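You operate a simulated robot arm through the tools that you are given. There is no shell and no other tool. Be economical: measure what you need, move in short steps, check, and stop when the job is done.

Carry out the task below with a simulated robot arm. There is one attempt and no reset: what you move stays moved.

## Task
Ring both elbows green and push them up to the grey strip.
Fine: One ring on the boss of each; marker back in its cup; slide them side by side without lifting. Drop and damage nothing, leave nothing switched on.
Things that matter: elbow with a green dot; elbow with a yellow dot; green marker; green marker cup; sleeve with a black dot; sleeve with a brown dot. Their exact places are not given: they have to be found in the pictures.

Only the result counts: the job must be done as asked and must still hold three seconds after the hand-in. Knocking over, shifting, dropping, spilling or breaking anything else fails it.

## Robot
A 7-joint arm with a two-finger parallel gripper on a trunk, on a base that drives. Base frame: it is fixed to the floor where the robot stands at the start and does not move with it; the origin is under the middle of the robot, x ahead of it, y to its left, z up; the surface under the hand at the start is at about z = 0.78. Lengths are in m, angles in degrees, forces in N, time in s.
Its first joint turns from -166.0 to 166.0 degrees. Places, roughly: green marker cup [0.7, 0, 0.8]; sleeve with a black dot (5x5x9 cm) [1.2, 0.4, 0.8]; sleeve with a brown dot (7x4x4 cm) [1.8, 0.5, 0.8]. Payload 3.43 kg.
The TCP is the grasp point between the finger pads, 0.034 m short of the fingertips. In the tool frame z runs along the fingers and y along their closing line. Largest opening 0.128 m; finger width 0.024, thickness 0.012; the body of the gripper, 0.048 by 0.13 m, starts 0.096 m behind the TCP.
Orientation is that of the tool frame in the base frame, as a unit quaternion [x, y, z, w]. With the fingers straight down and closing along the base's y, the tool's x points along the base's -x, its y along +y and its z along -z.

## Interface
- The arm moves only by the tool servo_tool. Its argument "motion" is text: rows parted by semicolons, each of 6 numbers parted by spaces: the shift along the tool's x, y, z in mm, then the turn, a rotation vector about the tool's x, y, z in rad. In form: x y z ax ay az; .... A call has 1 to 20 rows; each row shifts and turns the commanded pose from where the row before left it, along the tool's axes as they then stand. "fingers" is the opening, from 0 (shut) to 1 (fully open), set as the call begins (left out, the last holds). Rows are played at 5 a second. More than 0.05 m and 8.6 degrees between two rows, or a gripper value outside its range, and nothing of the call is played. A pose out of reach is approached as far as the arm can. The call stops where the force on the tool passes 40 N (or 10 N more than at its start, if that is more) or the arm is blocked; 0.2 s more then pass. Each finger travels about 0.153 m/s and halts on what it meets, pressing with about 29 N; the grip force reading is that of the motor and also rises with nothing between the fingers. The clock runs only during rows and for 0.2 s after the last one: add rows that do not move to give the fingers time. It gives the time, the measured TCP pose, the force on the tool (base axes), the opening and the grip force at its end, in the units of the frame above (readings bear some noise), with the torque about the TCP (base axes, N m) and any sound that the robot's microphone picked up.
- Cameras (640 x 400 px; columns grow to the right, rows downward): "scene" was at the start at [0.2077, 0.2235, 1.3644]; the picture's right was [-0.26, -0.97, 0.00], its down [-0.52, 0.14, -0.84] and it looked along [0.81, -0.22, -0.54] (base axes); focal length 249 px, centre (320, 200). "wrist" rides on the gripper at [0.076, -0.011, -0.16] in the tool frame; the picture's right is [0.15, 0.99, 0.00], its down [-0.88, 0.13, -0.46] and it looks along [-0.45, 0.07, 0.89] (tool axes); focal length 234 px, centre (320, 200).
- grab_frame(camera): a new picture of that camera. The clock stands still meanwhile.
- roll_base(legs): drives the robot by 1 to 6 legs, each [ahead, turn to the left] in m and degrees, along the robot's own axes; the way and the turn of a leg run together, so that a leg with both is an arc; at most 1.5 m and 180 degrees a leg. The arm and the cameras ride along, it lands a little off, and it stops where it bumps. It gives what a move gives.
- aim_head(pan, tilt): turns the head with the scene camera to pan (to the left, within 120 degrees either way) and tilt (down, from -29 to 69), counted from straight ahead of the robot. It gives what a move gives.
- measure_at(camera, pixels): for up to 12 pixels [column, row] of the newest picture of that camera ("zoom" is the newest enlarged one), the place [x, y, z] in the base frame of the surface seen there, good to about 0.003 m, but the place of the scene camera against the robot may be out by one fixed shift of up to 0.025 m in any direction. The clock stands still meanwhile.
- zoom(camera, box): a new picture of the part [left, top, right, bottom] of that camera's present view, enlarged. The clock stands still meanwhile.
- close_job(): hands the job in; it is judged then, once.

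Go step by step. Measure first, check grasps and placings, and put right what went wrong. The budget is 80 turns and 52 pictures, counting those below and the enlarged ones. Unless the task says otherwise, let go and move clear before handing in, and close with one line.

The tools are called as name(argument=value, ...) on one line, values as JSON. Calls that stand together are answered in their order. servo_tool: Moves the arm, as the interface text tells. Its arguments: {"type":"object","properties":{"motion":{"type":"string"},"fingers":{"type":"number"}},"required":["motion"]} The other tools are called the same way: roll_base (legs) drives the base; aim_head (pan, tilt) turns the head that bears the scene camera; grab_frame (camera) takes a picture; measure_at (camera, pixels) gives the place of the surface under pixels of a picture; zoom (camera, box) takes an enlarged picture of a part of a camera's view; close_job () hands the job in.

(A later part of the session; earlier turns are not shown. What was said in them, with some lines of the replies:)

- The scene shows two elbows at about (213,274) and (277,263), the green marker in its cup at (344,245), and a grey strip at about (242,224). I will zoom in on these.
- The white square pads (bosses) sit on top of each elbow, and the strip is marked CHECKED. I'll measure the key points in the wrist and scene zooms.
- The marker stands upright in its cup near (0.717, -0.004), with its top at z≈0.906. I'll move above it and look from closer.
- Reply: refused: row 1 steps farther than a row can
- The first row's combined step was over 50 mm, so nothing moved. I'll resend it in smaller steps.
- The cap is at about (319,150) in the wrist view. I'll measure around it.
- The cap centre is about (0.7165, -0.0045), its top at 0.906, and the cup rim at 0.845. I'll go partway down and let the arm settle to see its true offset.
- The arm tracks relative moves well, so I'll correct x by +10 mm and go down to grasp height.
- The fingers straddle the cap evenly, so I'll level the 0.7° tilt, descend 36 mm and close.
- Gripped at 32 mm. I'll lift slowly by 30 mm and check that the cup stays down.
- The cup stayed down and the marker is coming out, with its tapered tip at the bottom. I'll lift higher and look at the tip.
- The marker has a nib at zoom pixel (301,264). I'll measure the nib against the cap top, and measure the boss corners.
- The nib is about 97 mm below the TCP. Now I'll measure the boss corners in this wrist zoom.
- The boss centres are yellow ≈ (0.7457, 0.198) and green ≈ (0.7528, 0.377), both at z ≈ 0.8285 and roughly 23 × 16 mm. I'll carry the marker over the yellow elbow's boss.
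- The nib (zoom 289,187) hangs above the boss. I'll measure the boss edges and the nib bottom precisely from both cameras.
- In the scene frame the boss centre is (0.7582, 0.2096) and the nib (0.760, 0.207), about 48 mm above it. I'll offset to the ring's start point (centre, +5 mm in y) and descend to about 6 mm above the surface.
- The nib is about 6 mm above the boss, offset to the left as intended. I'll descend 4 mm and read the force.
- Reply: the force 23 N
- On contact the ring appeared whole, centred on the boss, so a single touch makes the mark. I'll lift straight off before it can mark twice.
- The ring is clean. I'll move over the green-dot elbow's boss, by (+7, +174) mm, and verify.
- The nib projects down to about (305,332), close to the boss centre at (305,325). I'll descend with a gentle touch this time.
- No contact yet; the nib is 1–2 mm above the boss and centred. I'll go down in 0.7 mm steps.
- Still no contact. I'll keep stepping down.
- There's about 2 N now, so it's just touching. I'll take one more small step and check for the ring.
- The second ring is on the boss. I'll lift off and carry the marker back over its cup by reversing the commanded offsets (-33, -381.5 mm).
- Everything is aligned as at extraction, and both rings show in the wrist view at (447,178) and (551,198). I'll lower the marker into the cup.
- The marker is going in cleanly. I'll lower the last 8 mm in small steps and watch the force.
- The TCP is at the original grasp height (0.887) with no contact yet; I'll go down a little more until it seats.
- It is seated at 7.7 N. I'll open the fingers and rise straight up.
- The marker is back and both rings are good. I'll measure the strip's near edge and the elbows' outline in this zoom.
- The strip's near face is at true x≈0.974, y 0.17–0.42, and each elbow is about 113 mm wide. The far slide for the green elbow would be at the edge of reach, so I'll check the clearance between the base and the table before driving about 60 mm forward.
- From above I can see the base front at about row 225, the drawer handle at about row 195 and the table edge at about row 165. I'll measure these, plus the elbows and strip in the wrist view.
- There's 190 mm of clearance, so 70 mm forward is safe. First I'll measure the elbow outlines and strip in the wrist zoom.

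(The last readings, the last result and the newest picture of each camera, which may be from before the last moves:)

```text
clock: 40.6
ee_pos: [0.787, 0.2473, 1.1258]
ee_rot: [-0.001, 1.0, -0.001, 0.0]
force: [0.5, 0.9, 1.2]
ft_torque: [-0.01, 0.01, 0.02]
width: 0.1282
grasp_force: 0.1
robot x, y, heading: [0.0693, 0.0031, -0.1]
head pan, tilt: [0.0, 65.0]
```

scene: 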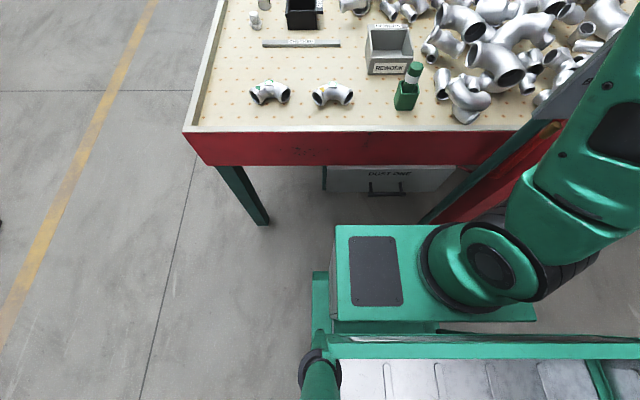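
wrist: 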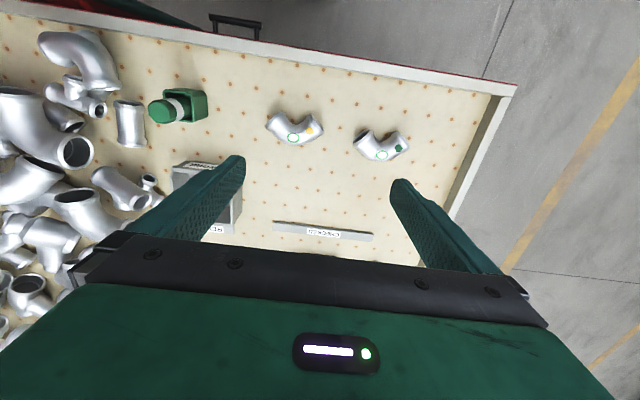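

Yellow elbow: outer rim corners (0.735, 0.146) and (0.729, 0.257), 110 mm apart, midpoint (0.732, 0.2015). I'll straddle it with the gripper turned about 4.5° to match its yaw, stop above it and check.

servo_tool(motion="18 -15 35 0 0 0; 18 -15 35 0 0 0; 19 -15.8 35 0 0 0; 0 0 45 0 0 -0.04; 0 0 45 0 0 -0.04; 0 0 31 0 0 0; 0 0 0 0 0 0; 0 0 0 0 0 0; 0 0 0 0 0 0", fingers=1.0)

grab_frame(camera="wrist")

aim_head(pan=10, tilt=40)

grab_frame(camera="scene")

```text
clock: 42.6
ee_pos: [0.7244, 0.2001, 0.9072]
ee_rot: [-0.042, 0.999, -0.001, 0.006]
force: [-0.2, 0.5, -0.4]
ft_torque: [0.0, 0.01, -0.04]
width: 0.1279
grasp_force: 0.0
robot x, y, heading: [0.0697, 0.0045, 0.2]
head pan, tilt: [0.0, 65.0]
```

```text
20 pictures are left
```

wrist: 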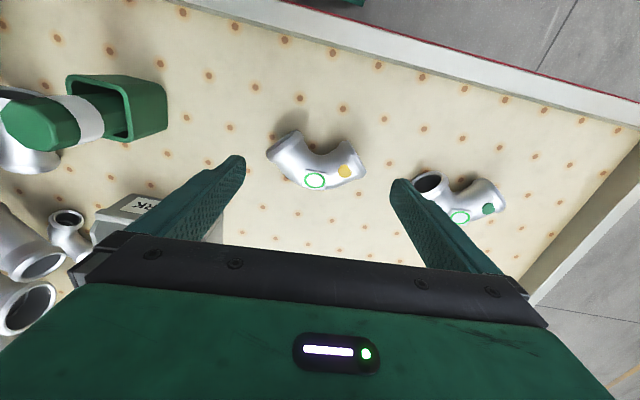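

```text
clock: 43.5
ee_pos: [0.7231, 0.2, 0.9067]
ee_rot: [-0.041, 0.999, 0.0, 0.006]
force: [-0.3, -0.8, -1.4]
ft_torque: [-0.04, 0.01, 0.01]
width: 0.128
grasp_force: 0.0
robot x, y, heading: [0.0742, 0.0008, -0.0]
head pan, tilt: [10.0, 40.0]
```

```text
19 pictures are left
```

scene: 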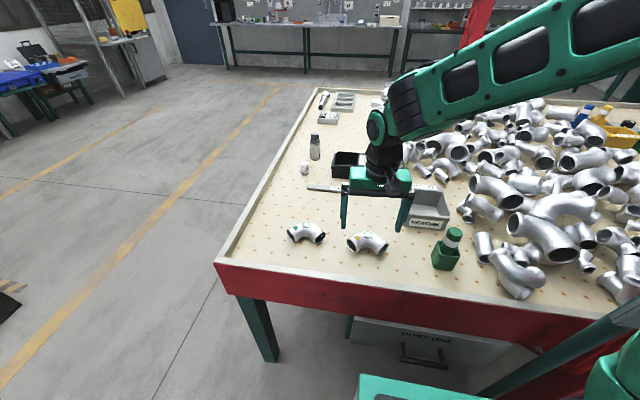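

The tool is slightly off (x -8.5 mm, 0.7° tilt), so I'll correct that and descend to just above the rims to check the straddle.

servo_tool(motion="0 0 0 0 0.012 0; -8.6 0.8 0 0 0 0; 0 0 17 0 0 0; 0 0 17 0 0 0; 0 0 0 0 0 0; 0 0 0 0 0 0")

zoom(camera="wrist", box=[210, 90, 430, 240])

zoom(camera="scene", box=[280, 180, 440, 280])

```text
clock: 44.9
ee_pos: [0.7301, 0.2017, 0.874]
ee_rot: [-0.042, 0.999, 0.0, -0.001]
force: [-0.3, -0.1, 0.2]
ft_torque: [-0.01, -0.01, 0.01]
width: 0.1281
grasp_force: 0.1
robot x, y, heading: [0.0734, 0.0019, -0.0]
head pan, tilt: [10.0, 40.0]
```

```text
2.67 times, centred on (320, 165) of wrist
```

zoom: 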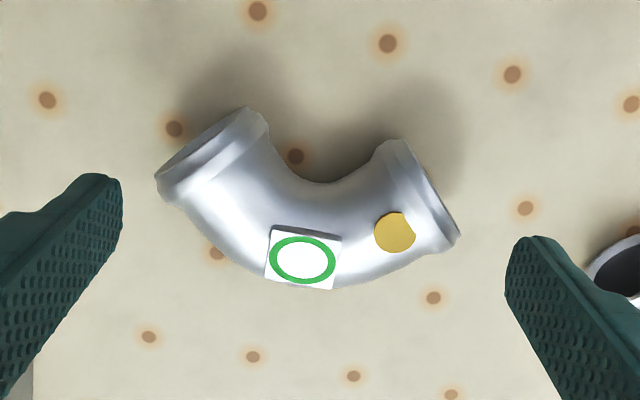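

```text
4.00 times, centred on (360, 230) of scene
```

zoom: 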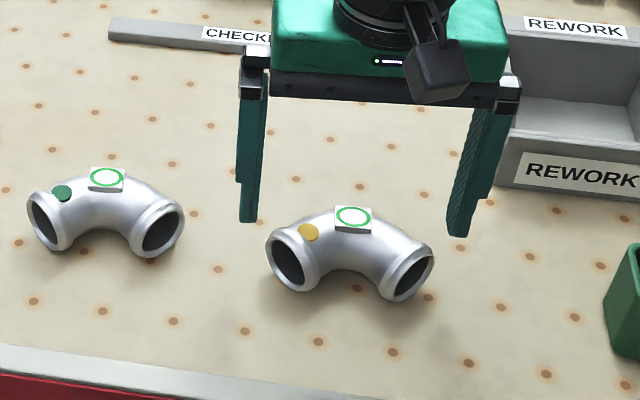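

Both fingers clear the elbow symmetrically. I'll go down to TCP z≈0.824, watching the force, then close gently.

servo_tool(motion="-1 0 15 0 0 0; 0 0 15 0 0 0; 0 0 12 0 0 0; 0 0 8 0 0 0; 0 0 0 0 0 0; 0 0 0 0 0 0")

zoom(camera="scene", box=[280, 180, 440, 280])

```text
clock: 46.3
ee_pos: [0.7313, 0.202, 0.8242]
ee_rot: [-0.041, 0.999, 0.0, 0.0]
force: [0.2, 0.6, -0.2]
ft_torque: [0.0, -0.02, -0.02]
width: 0.1279
grasp_force: 0.1
robot x, y, heading: [0.0722, 0.0037, -0.1]
head pan, tilt: [10.0, 40.0]
```

```text
4.00 times, centred on (360, 230) of scene
```

zoom: 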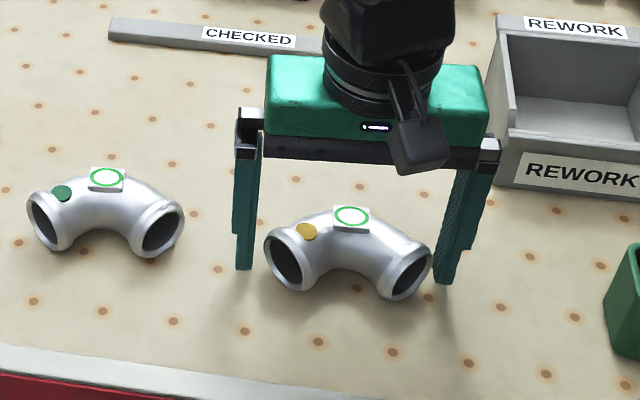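

The fingers straddle the elbow at the rims, so I'll close them.

servo_tool(motion="0 0 0 0 0 0; 0 0 0 0 0 0; 0 0 0 0 0 0", fingers=0.8)

zoom(camera="scene", box=[280, 180, 440, 280])

```text
clock: 47.1
ee_pos: [0.7313, 0.2023, 0.8225]
ee_rot: [-0.042, 0.999, 0.001, 0.0]
force: [0.2, -0.7, 0.5]
ft_torque: [-0.12, 0.05, -0.01]
width: 0.1219
grasp_force: 28.6
robot x, y, heading: [0.0747, -0.0004, 0.0]
head pan, tilt: [10.0, 40.0]
```

```text
4.00 times, centred on (360, 230) of scene
```

zoom: 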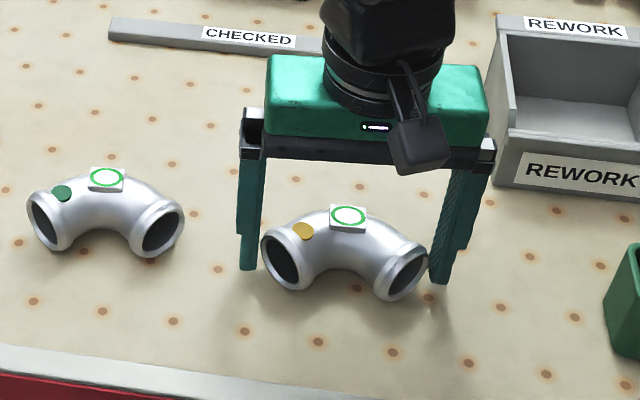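

Gripped: the fingers hold at 122 mm. I'll slide slowly toward the strip, drifting +y and turning the yaw back square, and check halfway that z stays level.

servo_tool(motion="-12 0.5 0 0 0 0.01; -12 0.7 0 0 0 0.01; -12 0.8 0 0 0 0.01; -12 0.9 0 0 0 0.01; -12 1 0 0 0 0.01; -12 1.1 0 0 0 0.01; -12 1.2 0 0 0 0.01; -12 1.4 0 0 0 0.012; 0 0 0 0 0 0; 0 0 0 0 0 0")

zoom(camera="scene", box=[280, 150, 440, 250])

```text
clock: 49.3
ee_pos: [0.8278, 0.2153, 0.8233]
ee_rot: [-0.001, 1.0, 0.0, -0.001]
force: [0.6, -0.2, 0.1]
ft_torque: [0.0, 0.07, -0.01]
width: 0.1221
grasp_force: 29.2
robot x, y, heading: [0.0716, 0.0024, 0.3]
head pan, tilt: [10.0, 40.0]
```

```text
4.00 times, centred on (360, 200) of scene
```

zoom: 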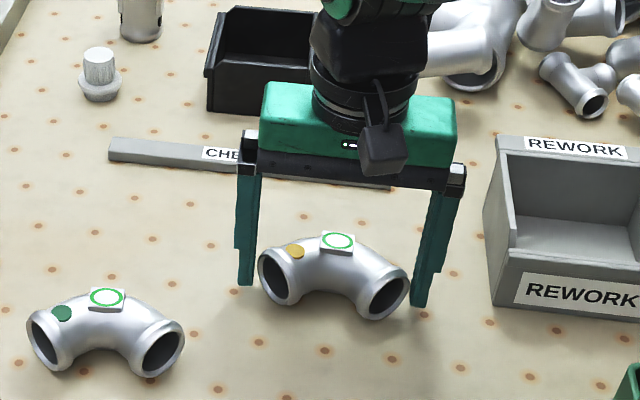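

The elbow slides level and squared (z 0.823). I'll continue another 92 mm.

servo_tool(motion="-11.5 1.4 0 0 0 0; -11.5 1.4 0 0 0 0; -11.5 1.4 0 0 0 0; -11.5 1.4 0 0 0 0; -11.5 1.4 0 0 0 0; -11.5 1.3 0 0 0 0; -11.5 1.3 0 0 0 0; -11.5 1.3 0 0 0 0; 0 0 0 0 0 0; 0 0 0 0 0 0")

zoom(camera="wrist", box=[210, 90, 430, 240])

```text
clock: 51.5
ee_pos: [0.9169, 0.2254, 0.824]
ee_rot: [0.0, 1.0, 0.001, 0.001]
force: [1.2, 0.3, -0.9]
ft_torque: [-0.02, 0.01, 0.04]
width: 0.122
grasp_force: 29.2
robot x, y, heading: [0.0699, 0.0016, -0.1]
head pan, tilt: [10.0, 40.0]
```

```text
2.67 times, centred on (320, 165) of wrist
```

zoom: 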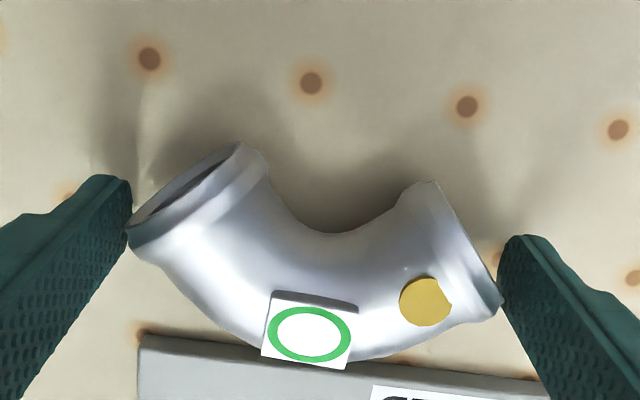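

Square to the strip and close to it. I'll creep forward in small steps until the force shows contact.

servo_tool(motion="-3 0 0 0 0 0; -3 0 0 0 0 0; -2 0 0 0 0 0; 0 0 0 0 0 0; 0 0 0 0 0 0")

zoom(camera="wrist", box=[210, 90, 430, 240])

measure_at(camera="zoom", pixels=[[160, 340], [480, 385], [310, 335], [330, 352], [380, 356], [280, 350], [180, 330]])

```text
clock: 52.7
ee_pos: [0.9286, 0.2246, 0.8232]
ee_rot: [-0.001, 1.0, 0.0, 0.0]
force: [-0.1, -0.2, -0.4]
ft_torque: [0.01, 0.02, 0.0]
width: 0.1218
grasp_force: 29.2
robot x, y, heading: [0.0687, 0.0008, 0.1]
head pan, tilt: [10.0, 40.0]
```

```text
2.67 times, centred on (320, 165) of wrist
```

zoom: 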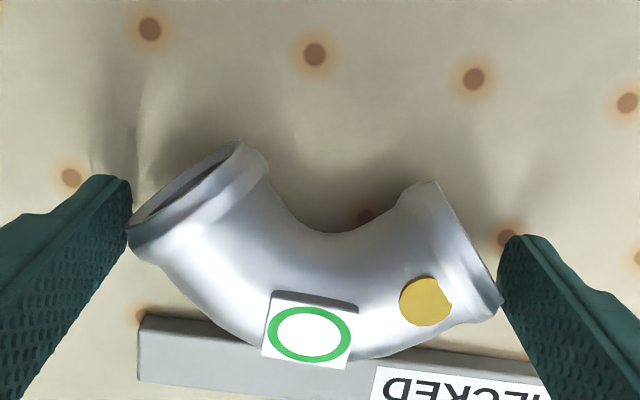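

```text
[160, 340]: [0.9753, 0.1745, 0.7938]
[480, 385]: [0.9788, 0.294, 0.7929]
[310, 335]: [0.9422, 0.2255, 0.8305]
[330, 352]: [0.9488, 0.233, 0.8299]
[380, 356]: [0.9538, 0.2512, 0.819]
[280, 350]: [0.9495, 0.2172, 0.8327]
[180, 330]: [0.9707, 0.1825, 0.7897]
```

The boss is at x≈0.943, so the front is about 5 mm from the strip. I'll continue in 1.5 mm steps.

servo_tool(motion="-1.5 0 0 0 0 0; -1.5 0 0 0 0 0; 0 0 0 0 0 0; 0 0 0 0 0 0")

servo_tool(motion="-1.5 0 0 0 0 0; 0 0 0 0 0 0; 0 0 0 0 0 0")

servo_tool(motion="-1 0 0 0 0 0; 0 0 0 0 0 0; 0 0 0 0 0 0")

```text
clock: 53.7
ee_pos: [0.9307, 0.2259, 0.8238]
ee_rot: [0.0, 1.0, 0.0, 0.0]
force: [0.2, -0.4, 0.3]
ft_torque: [0.01, -0.02, -0.01]
width: 0.122
grasp_force: 29.3
robot x, y, heading: [0.0712, 0.0004, 0.1]
head pan, tilt: [10.0, 40.0]
```

```text
clock: 54.5
ee_pos: [0.9309, 0.2252, 0.8235]
ee_rot: [-0.001, 1.0, 0.0, 0.0]
force: [-0.7, -0.2, -0.6]
ft_torque: [-0.01, 0.02, 0.0]
width: 0.1219
grasp_force: 29.2
robot x, y, heading: [0.0713, -0.0034, -0.0]
head pan, tilt: [10.0, 40.0]
```

```text
clock: 55.3
ee_pos: [0.932, 0.2267, 0.8235]
ee_rot: [-0.001, 1.0, 0.0, -0.001]
force: [0.3, 0.1, -0.8]
ft_torque: [0.0, 0.02, -0.01]
width: 0.1221
grasp_force: 28.9
robot x, y, heading: [0.069, -0.0008, -0.1]
head pan, tilt: [10.0, 40.0]
```

No contact force yet; I'll take another small step and look.

servo_tool(motion="-1 0 0 0 0 0; 0 0 0 0 0 0; 0 0 0 0 0 0")

zoom(camera="scene", box=[290, 160, 410, 240])

measure_at(camera="zoom", pixels=[[95, 160], [300, 150], [150, 164], [180, 150], [240, 160], [240, 150]])

```text
clock: 56.1
ee_pos: [0.9336, 0.2263, 0.8235]
ee_rot: [-0.001, 1.0, 0.0, 0.0]
force: [-0.6, 0.5, -0.8]
ft_torque: [-0.01, 0.01, 0.0]
width: 0.1222
grasp_force: 28.7
robot x, y, heading: [0.0716, 0.002, 0.1]
head pan, tilt: [10.0, 40.0]
```

```text
5.00 times, centred on (350, 200) of scene
```

zoom: 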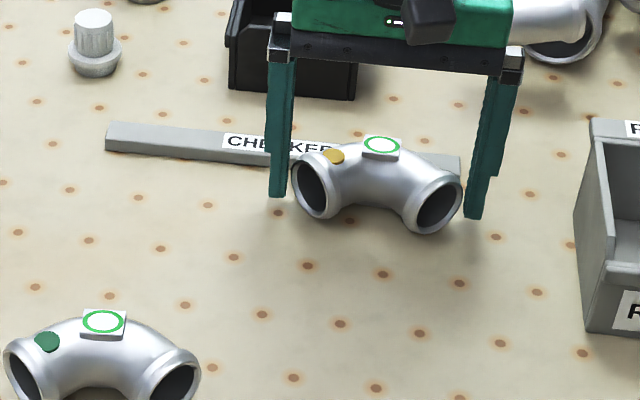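

```text
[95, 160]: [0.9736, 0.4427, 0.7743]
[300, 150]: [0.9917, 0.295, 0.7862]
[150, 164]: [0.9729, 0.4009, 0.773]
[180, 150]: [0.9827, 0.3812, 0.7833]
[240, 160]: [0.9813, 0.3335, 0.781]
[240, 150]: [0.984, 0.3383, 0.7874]
```

The strip hasn't moved and there's still a small gap. I'll keep stepping.

servo_tool(motion="-1 0 0 0 0 0; 0 0 0 0 0 0; 0 0 0 0 0 0")

servo_tool(motion="-1 0 0 0 0 0; 0 0 0 0 0 0; 0 0 0 0 0 0")

zoom(camera="wrist", box=[260, 160, 400, 250])

```text
clock: 56.9
ee_pos: [0.9355, 0.2248, 0.8233]
ee_rot: [-0.001, 1.0, 0.0, 0.0]
force: [-0.8, -0.6, 0.1]
ft_torque: [0.01, 0.03, -0.01]
width: 0.1217
grasp_force: 29.3
robot x, y, heading: [0.0739, 0.0, 0.3]
head pan, tilt: [10.0, 40.0]
```

```text
clock: 57.7
ee_pos: [0.9344, 0.2257, 0.8233]
ee_rot: [-0.001, 1.0, 0.0, -0.001]
force: [0.8, 0.0, -0.3]
ft_torque: [-0.01, -0.02, 0.0]
width: 0.1221
grasp_force: 29.0
robot x, y, heading: [0.0709, -0.0029, 0.2]
head pan, tilt: [10.0, 40.0]
```

```text
4.44 times, centred on (330, 205) of wrist
```

zoom: 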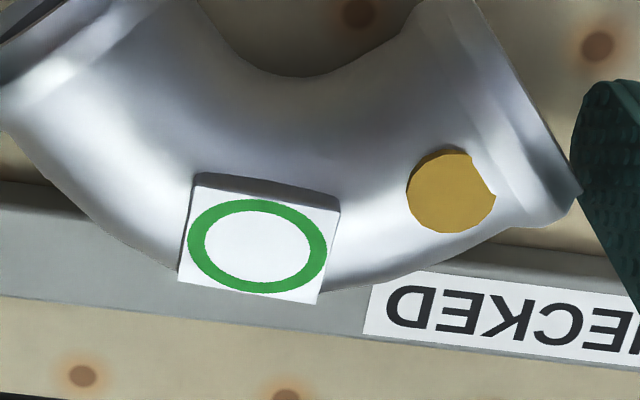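

servo_tool(motion="-1 0 0 0 0 0; 0 0 0 0 0 0; 0 0 0 0 0 0")

servo_tool(motion="-1 0 0 0 0 0; 0 0 0 0 0 0; 0 0 0 0 0 0")

servo_tool(motion="-1 0 0 0 0 0; 0 0 0 0 0 0; 0 0 0 0 0 0")

```text
clock: 58.5
ee_pos: [0.936, 0.226, 0.8233]
ee_rot: [-0.001, 1.0, 0.0, -0.001]
force: [0.0, 0.5, -0.2]
ft_torque: [-0.01, 0.0, -0.01]
width: 0.1218
grasp_force: 29.1
robot x, y, heading: [0.069, 0.0019, -0.0]
head pan, tilt: [10.0, 40.0]
```

```text
clock: 59.3
ee_pos: [0.9375, 0.2245, 0.8236]
ee_rot: [0.0, 1.0, 0.0, 0.0]
force: [-0.2, 0.2, 0.7]
ft_torque: [0.03, 0.02, 0.0]
width: 0.122
grasp_force: 29.5
robot x, y, heading: [0.0721, -0.0003, 0.3]
head pan, tilt: [10.0, 40.0]
```

```text
clock: 60.1
ee_pos: [0.9378, 0.2252, 0.8233]
ee_rot: [0.0, 1.0, 0.0, -0.001]
force: [-3.2, -0.7, 0.1]
ft_torque: [-0.04, 0.08, 0.05]
width: 0.1218
grasp_force: 30.0
robot x, y, heading: [0.0678, 0.0005, 0.1]
head pan, tilt: [10.0, 40.0]
```

Contact with the strip: -3.2 N in x. I'll open the fingers and rise straight up.

servo_tool(motion="0 0 0 0 0 0; 0 0 0 0 0 0; 0 0 0 0 0 0", fingers=1.0)

servo_tool(motion="0 0 -10 0 0 0; 0 0 -15 0 0 0; 0 0 -20 0 0 0; 0 0 -20 0 0 0; 0 0 -20 0 0 0; 0 0 -20 0 0 0; 0 0 0 0 0 0; 0 0 0 0 0 0")

zoom(camera="scene", box=[280, 160, 440, 260])

```text
clock: 60.9
ee_pos: [0.9388, 0.2258, 0.8246]
ee_rot: [-0.001, 1.0, 0.0, 0.0]
force: [0.9, -0.1, 0.3]
ft_torque: [0.0, 0.01, -0.03]
width: 0.128
grasp_force: 0.0
robot x, y, heading: [0.0687, 0.0025, 0.0]
head pan, tilt: [10.0, 40.0]
```

```text
clock: 62.7
ee_pos: [0.9358, 0.2252, 0.929]
ee_rot: [-0.002, 1.0, 0.0, -0.001]
force: [0.4, -0.8, -0.4]
ft_torque: [0.01, -0.01, 0.05]
width: 0.128
grasp_force: 0.0
robot x, y, heading: [0.0706, 0.0016, -0.1]
head pan, tilt: [10.0, 40.0]
```

```text
4.00 times, centred on (360, 210) of scene
```

zoom: 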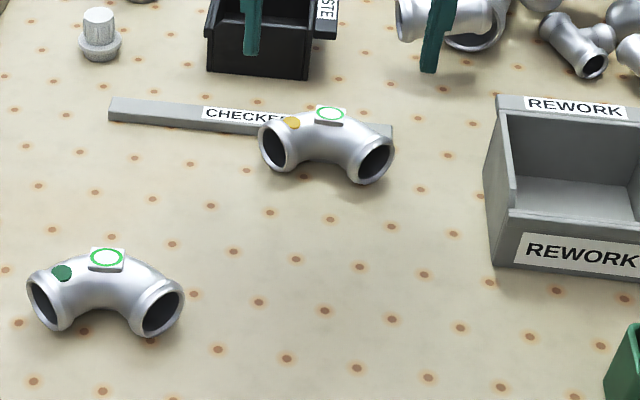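

The yellow elbow is seated squarely at the strip. Next I'll move above the green elbow, midpoint (0.739, 0.3756), with about 6.5° of yaw.

servo_tool(motion="19.7 15 0 0 0 0; 19.7 15 0 0 0 0; 19.7 15 0 0 0 0; 19.7 15 0 0 0 0; 19.7 15 0 0 0 0; 19.7 15 0 0 0 0; 19.7 15 0 0 0 0; 19.7 15 0 0 0 0; 19.7 15 0 0 0 0; 19.7 15.4 0 0 0 0; 0 0 0 0 0 -0.04; 0 0 0 0 0 -0.04; 0 0 0 0 0 -0.033; 0 0 20 0 0 0; 0 0 20 0 0 0; 0 0 0 0 0 0; 0 0 0 0 0 0")

zoom(camera="wrist", box=[210, 90, 430, 240])

measure_at(camera="zoom", pixels=[[160, 175], [455, 240], [305, 260]])

```text
clock: 66.3
ee_pos: [0.7399, 0.3748, 0.8888]
ee_rot: [-0.057, 0.998, -0.001, -0.001]
force: [0.9, 0.1, -0.4]
ft_torque: [-0.04, 0.02, 0.0]
width: 0.1279
grasp_force: 0.0
robot x, y, heading: [0.0674, 0.001, 0.3]
head pan, tilt: [10.0, 40.0]
```

```text
2.67 times, centred on (320, 165) of wrist
```

zoom: 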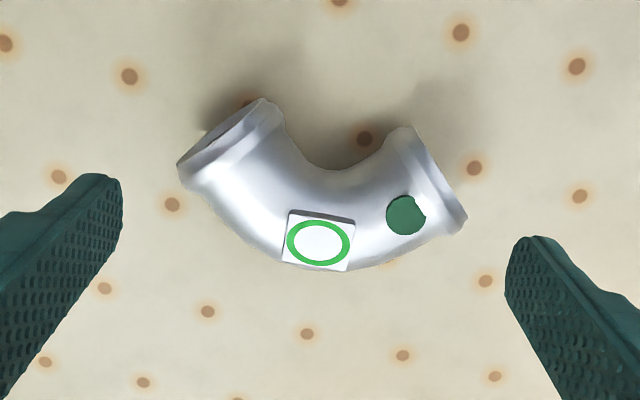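

```text
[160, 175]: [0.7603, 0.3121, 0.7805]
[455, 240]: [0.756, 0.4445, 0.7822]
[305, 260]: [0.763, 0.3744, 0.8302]
```

The elbow looks slightly right of centre between the fingers compared with the yellow case. I'll measure its rim corners before descending.

measure_at(camera="zoom", pixels=[[182, 168], [186, 176], [180, 164], [462, 222], [464, 216], [466, 220], [318, 240], [290, 212], [352, 222], [284, 258], [346, 270]])

```text
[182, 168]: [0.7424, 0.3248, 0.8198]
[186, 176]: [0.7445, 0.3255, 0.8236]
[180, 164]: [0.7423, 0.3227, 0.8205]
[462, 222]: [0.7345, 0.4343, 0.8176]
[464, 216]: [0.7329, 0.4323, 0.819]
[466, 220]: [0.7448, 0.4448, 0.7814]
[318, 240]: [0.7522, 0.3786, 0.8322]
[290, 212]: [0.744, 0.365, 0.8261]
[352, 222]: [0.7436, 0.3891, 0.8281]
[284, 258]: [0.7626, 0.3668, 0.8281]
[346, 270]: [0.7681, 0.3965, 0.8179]
```

Rim midpoint is (0.738, 0.3785), so I'll shift the tool +3.9 mm in y and -2 mm in x, then descend to just above the rims and look.

servo_tool(motion="1.6 3.9 0 0 0 0; 0 0 15 0 0 0; 0 0 10 0 0 0; 0 0 0 0 0 0; 0 0 0 0 0 0")

zoom(camera="scene", box=[250, 180, 410, 280])

zoom(camera="wrist", box=[210, 90, 430, 240])

```text
clock: 67.5
ee_pos: [0.7399, 0.3784, 0.8635]
ee_rot: [-0.058, 0.998, 0.0, 0.0]
force: [-0.6, 0.4, 0.3]
ft_torque: [0.01, 0.01, -0.01]
width: 0.1279
grasp_force: 0.2
robot x, y, heading: [0.0692, 0.0001, 0.1]
head pan, tilt: [10.0, 40.0]
```

```text
4.00 times, centred on (330, 230) of scene
```

zoom: 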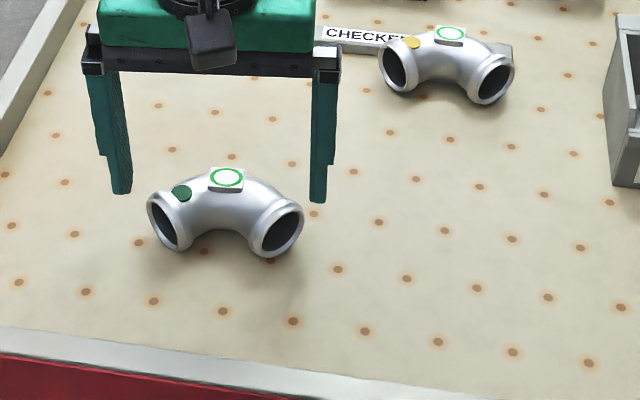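

```text
2.67 times, centred on (320, 165) of wrist
```

zoom: 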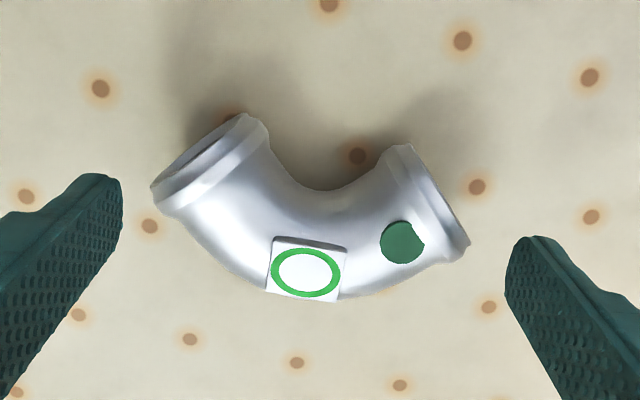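

It's now centred like the yellow case. I'll descend to z≈0.824 and close.

servo_tool(motion="0 0 12 0 0 0; 0 0 12 0 0 0; 0 0 10 0 0 0; 0 0 6 0 0 0; 0 0 0 0 0 0; 0 0 0 0 0 0")

servo_tool(motion="0 0 0 0 0 0; 0 0 0 0 0 0; 0 0 0 0 0 0", fingers=0.8)

zoom(camera="scene", box=[250, 160, 410, 260])

```text
clock: 68.9
ee_pos: [0.7377, 0.3803, 0.824]
ee_rot: [-0.057, 0.998, 0.0, 0.0]
force: [-0.7, -0.2, -0.4]
ft_torque: [0.0, -0.01, -0.02]
width: 0.1278
grasp_force: 0.2
robot x, y, heading: [0.0711, -0.0007, 0.2]
head pan, tilt: [10.0, 40.0]
```

```text
clock: 69.7
ee_pos: [0.739, 0.38, 0.8236]
ee_rot: [-0.058, 0.998, 0.0, 0.0]
force: [0.6, -0.8, 0.2]
ft_torque: [-0.1, 0.0, -0.02]
width: 0.1222
grasp_force: 29.5
robot x, y, heading: [0.0682, 0.0005, -0.1]
head pan, tilt: [10.0, 40.0]
```

```text
4.00 times, centred on (330, 210) of scene
```

zoom: 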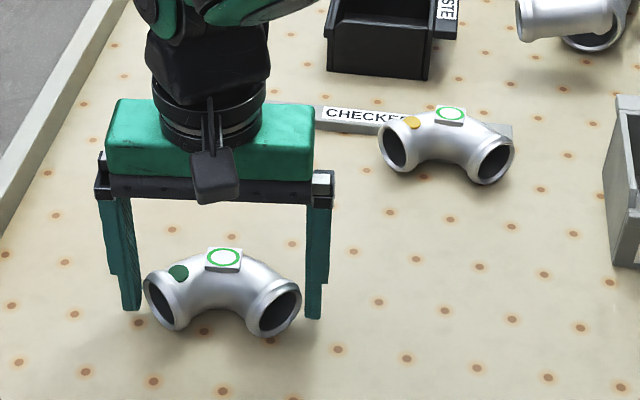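

Gripped at 122 mm. I'll slide the first 96 mm while turning square, drifting y toward 0.368.

servo_tool(motion="-12 -2.1 0 0 0 0.0144; -12 -1.95 0 0 0 0.0144; -12 -1.8 0 0 0 0.0144; -12 -1.6 0 0 0 0.0144; -12 -1.45 0 0 0 0.0144; -12 -1.25 0 0 0 0.0144; -12 -1.1 0 0 0 0.0144; -12 -0.9 0 0 0 0.0142; 0 0 0 0 0 0; 0 0 0 0 0 0")

zoom(camera="scene", box=[250, 150, 410, 250])

```text
clock: 71.9
ee_pos: [0.8369, 0.3742, 0.8235]
ee_rot: [0.001, 1.0, 0.0, 0.0]
force: [0.5, -0.1, 0.8]
ft_torque: [-0.01, 0.03, 0.01]
width: 0.1222
grasp_force: 29.4
robot x, y, heading: [0.0685, 0.0009, -0.2]
head pan, tilt: [10.0, 40.0]
```

```text
4.00 times, centred on (330, 200) of scene
```

zoom: 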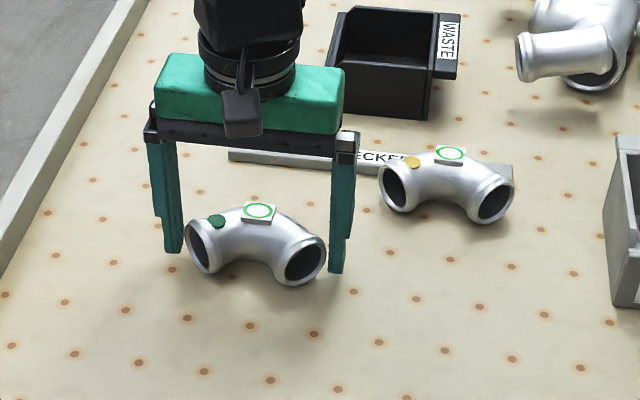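

Level and square. I'll slide another 84 mm, keeping the inner finger about 8 mm clear of the yellow elbow.

servo_tool(motion="-12 -0.85 0 0 0 0; -12 -0.85 0 0 0 0; -12 -0.85 0 0 0 0; -12 -0.85 0 0 0 0; -12 -0.85 0 0 0 0; -12 -0.85 0 0 0 0; -12 -0.7 0 0 0 0; 0 0 0 0 0 0; 0 0 0 0 0 0")

zoom(camera="wrist", box=[170, 90, 430, 252])

```text
clock: 73.9
ee_pos: [0.9205, 0.3687, 0.8233]
ee_rot: [0.0, 1.0, 0.0, 0.0]
force: [-3.4, -0.1, 7.2]
ft_torque: [-0.39, 0.17, -0.03]
width: 0.1223
grasp_force: 29.0
robot x, y, heading: [0.0736, -0.0005, -0.1]
head pan, tilt: [10.0, 40.0]
```

```text
2.46 times, centred on (300, 171) of wrist
```

zoom: 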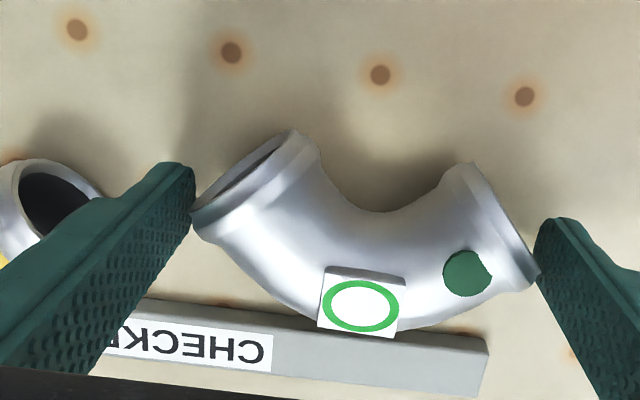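

The force shows Fz 7 N and Fx -3.4 N, with torque pointing at the inner finger side, so something is touching. I'll look before going on.

zoom(camera="scene", box=[290, 160, 390, 225])

servo_tool(motion="0 0 0 0 0 0; 0 0 0 0 0 0")

```text
6.15 times, centred on (340, 192) of scene
```

zoom: 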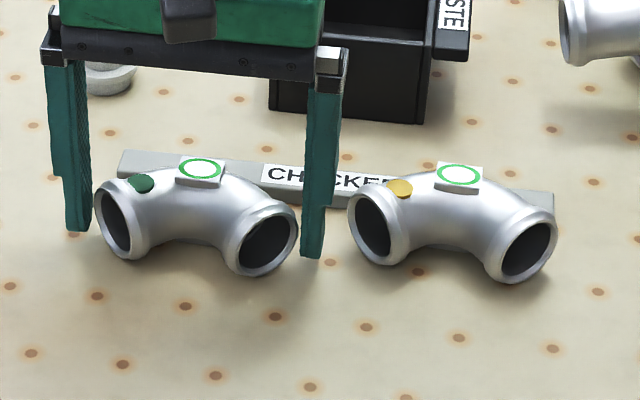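

```text
clock: 74.5
ee_pos: [0.9194, 0.3688, 0.8234]
ee_rot: [0.0, 1.0, 0.0, 0.001]
force: [-2.8, 0.2, 8.5]
ft_torque: [-0.4, 0.12, -0.09]
width: 0.122
grasp_force: 29.4
robot x, y, heading: [0.0707, 0.0018, -0.1]
head pan, tilt: [10.0, 40.0]
```

Neither finger touches the yellow elbow; the ratio Fx/Fz suggests the elbow is lightly pressed onto the table and dragging. I'll ease up 0.4 mm (still resting on the table) and check.

servo_tool(motion="0 0 -0.4 0 0 0; 0 0 0 0 0 0; 0 0 0 0 0 0")

servo_tool(motion="-2 0 0 0 0 0; -2 0 0 0 0 0; 0 0 0 0 0 0; 0 0 0 0 0 0")

```text
clock: 75.3
ee_pos: [0.9196, 0.3688, 0.8246]
ee_rot: [0.0, 1.0, 0.0, 0.0]
force: [-0.3, 1.2, 0.6]
ft_torque: [0.1, -0.07, 0.07]
width: 0.1223
grasp_force: 28.9
robot x, y, heading: [0.0686, 0.0029, 0.0]
head pan, tilt: [10.0, 40.0]
```

```text
clock: 76.3
ee_pos: [0.9246, 0.3692, 0.8238]
ee_rot: [0.0, 1.0, 0.0, 0.0]
force: [-0.1, 0.5, -0.6]
ft_torque: [0.03, 0.01, -0.02]
width: 0.1224
grasp_force: 28.7
robot x, y, heading: [0.0731, 0.0022, 0.0]
head pan, tilt: [10.0, 40.0]
```

The force is gone and it slides freely. I'll keep creeping toward the strip.

servo_tool(motion="-2 0 0 0 0 0; -2 0 0 0 0 0; -2 0 0 0 0 0; -2 0 0 0 0 0; 0 0 0 0 0 0; 0 0 0 0 0 0")

servo_tool(motion="-1 0 0 0 0 0; -1 0 0 0 0 0; 0 0 0 0 0 0; 0 0 0 0 0 0")

servo_tool(motion="-1 0 0 0 0 0; 0 0 0 0 0 0; 0 0 0 0 0 0")

```text
clock: 77.7
ee_pos: [0.9327, 0.3682, 0.8231]
ee_rot: [0.001, 1.0, 0.001, 0.0]
force: [0.1, 0.5, 1.2]
ft_torque: [-0.01, 0.04, 0.0]
width: 0.1222
grasp_force: 29.0
robot x, y, heading: [0.0712, 0.0046, 0.0]
head pan, tilt: [10.0, 40.0]
```

```text
clock: 78.7
ee_pos: [0.9339, 0.3686, 0.8227]
ee_rot: [0.001, 1.0, 0.0, 0.0]
force: [0.9, 0.7, 0.2]
ft_torque: [-0.02, 0.03, -0.01]
width: 0.1223
grasp_force: 28.7
robot x, y, heading: [0.0693, -0.0012, 0.2]
head pan, tilt: [10.0, 40.0]
```

```text
clock: 79.5
ee_pos: [0.9362, 0.369, 0.8235]
ee_rot: [0.001, 1.0, 0.0, 0.0]
force: [-0.7, 0.0, 0.0]
ft_torque: [0.01, -0.01, -0.01]
width: 0.1221
grasp_force: 28.7
robot x, y, heading: [0.0722, 0.0032, -0.2]
head pan, tilt: [10.0, 40.0]
```

servo_tool(motion="-1 0 0 0 0 0; 0 0 0 0 0 0; 0 0 0 0 0 0")

servo_tool(motion="-1 0 0 0 0 0; 0 0 0 0 0 0; 0 0 0 0 0 0")

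servo_tool(motion="-0.7 0 0 0 0 0; 0 0 0 0 0 0; 0 0 0 0 0 0")

```text
clock: 80.3
ee_pos: [0.9364, 0.3675, 0.8236]
ee_rot: [0.001, 1.0, 0.0, 0.0]
force: [-0.9, 0.0, 0.1]
ft_torque: [0.01, 0.0, -0.01]
width: 0.1224
grasp_force: 28.8
robot x, y, heading: [0.0725, 0.0018, 0.1]
head pan, tilt: [10.0, 40.0]
```

```text
clock: 81.1
ee_pos: [0.9379, 0.3682, 0.8233]
ee_rot: [0.0, 1.0, 0.0, -0.001]
force: [-1.0, 0.5, -0.4]
ft_torque: [0.02, -0.03, 0.03]
width: 0.1221
grasp_force: 28.8
robot x, y, heading: [0.0718, 0.0007, -0.2]
head pan, tilt: [10.0, 40.0]
```

```text
clock: 81.9
ee_pos: [0.9386, 0.3678, 0.8245]
ee_rot: [0.002, 1.0, 0.0, 0.0]
force: [-0.8, -0.6, 0.1]
ft_torque: [-0.02, -0.01, -0.03]
width: 0.1218
grasp_force: 29.2
robot x, y, heading: [0.074, 0.0039, -0.2]
head pan, tilt: [10.0, 40.0]
```

No firm contact yet (Fx about -0.8 N); I'll take a few more sub-millimetre steps.

servo_tool(motion="-0.7 0 0 0 0 0; 0 0 0 0 0 0; 0 0 0 0 0 0")

servo_tool(motion="-0.7 0 0 0 0 0; 0 0 0 0 0 0; 0 0 0 0 0 0")

zoom(camera="scene", box=[290, 160, 390, 225])

```text
clock: 82.7
ee_pos: [0.9392, 0.3691, 0.8237]
ee_rot: [0.001, 1.0, 0.0, 0.0]
force: [-2.3, -1.0, 0.7]
ft_torque: [-0.03, 0.04, 0.02]
width: 0.1218
grasp_force: 28.5
robot x, y, heading: [0.0738, -0.0005, -0.2]
head pan, tilt: [10.0, 40.0]
```

```text
clock: 83.5
ee_pos: [0.9383, 0.3679, 0.8232]
ee_rot: [0.0, 1.0, 0.0, -0.002]
force: [-9.9, -2.7, 0.6]
ft_torque: [-0.07, 0.27, 0.03]
width: 0.1219
grasp_force: 29.2
robot x, y, heading: [0.0701, 0.0016, 0.0]
head pan, tilt: [10.0, 40.0]
```

```text
6.15 times, centred on (340, 192) of scene
```

zoom: 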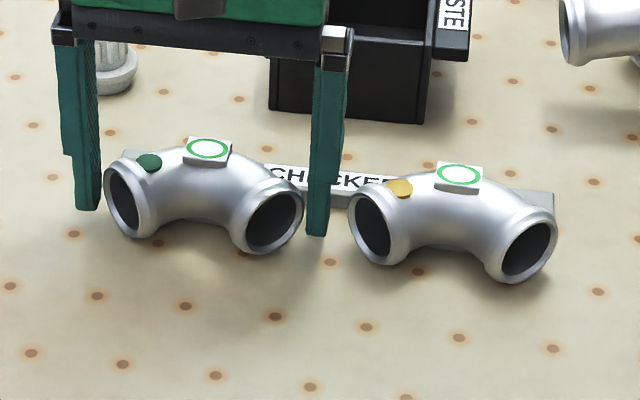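

Firm contact, -9.9 N against the strip, and the elbows are side by side. I'll release and rise clear.

servo_tool(motion="0 0 0 0 0 0; 0 0 0 0 0 0; 0 0 0 0 0 0", fingers=1.0)

servo_tool(motion="0 0 -10 0 0 0; 0 0 -15 0 0 0; 0 0 -20 0 0 0; 0 0 -20 0 0 0; 0 0 -25 0 0 0; 0 0 -30 0 0 0; 0 0 -30 0 0 0; 20 0 -20 0 0 0; 30 0 0 0 0 0; 30 0 0 0 0 0; 0 0 0 0 0 0; 0 0 0 0 0 0")

zoom(camera="scene", box=[290, 150, 480, 275])

zoom(camera="wrist", box=[190, 90, 450, 252])

```text
clock: 84.3
ee_pos: [0.9391, 0.3686, 0.8228]
ee_rot: [0.002, 1.0, 0.0, 0.0]
force: [0.2, -1.0, -0.2]
ft_torque: [0.02, 0.01, -0.01]
width: 0.1282
grasp_force: 0.1
robot x, y, heading: [0.0704, 0.0019, -0.1]
head pan, tilt: [10.0, 40.0]
```

```text
clock: 86.9
ee_pos: [0.8607, 0.3689, 0.9955]
ee_rot: [0.001, 1.0, 0.0, 0.0]
force: [-0.6, 0.9, -0.1]
ft_torque: [-0.01, 0.01, 0.0]
width: 0.1281
grasp_force: 0.1
robot x, y, heading: [0.0715, 0.0035, 0.1]
head pan, tilt: [10.0, 40.0]
```

```text
3.20 times, centred on (385, 212) of scene
```

zoom: 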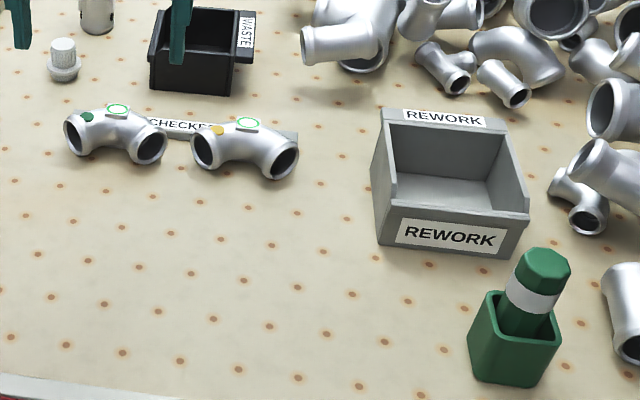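

```text
refused: no pictures are left
```

Both ringed elbows are side by side against the strip, the marker is in its cup and the gripper is clear, so I'm handing in.

close_job()

```text
The job is handed in.
```

Both elbows have one green ring on the boss and sit side by side against the grey strip, slid there without lifting; the marker is back in its cup and the gripper is clear.
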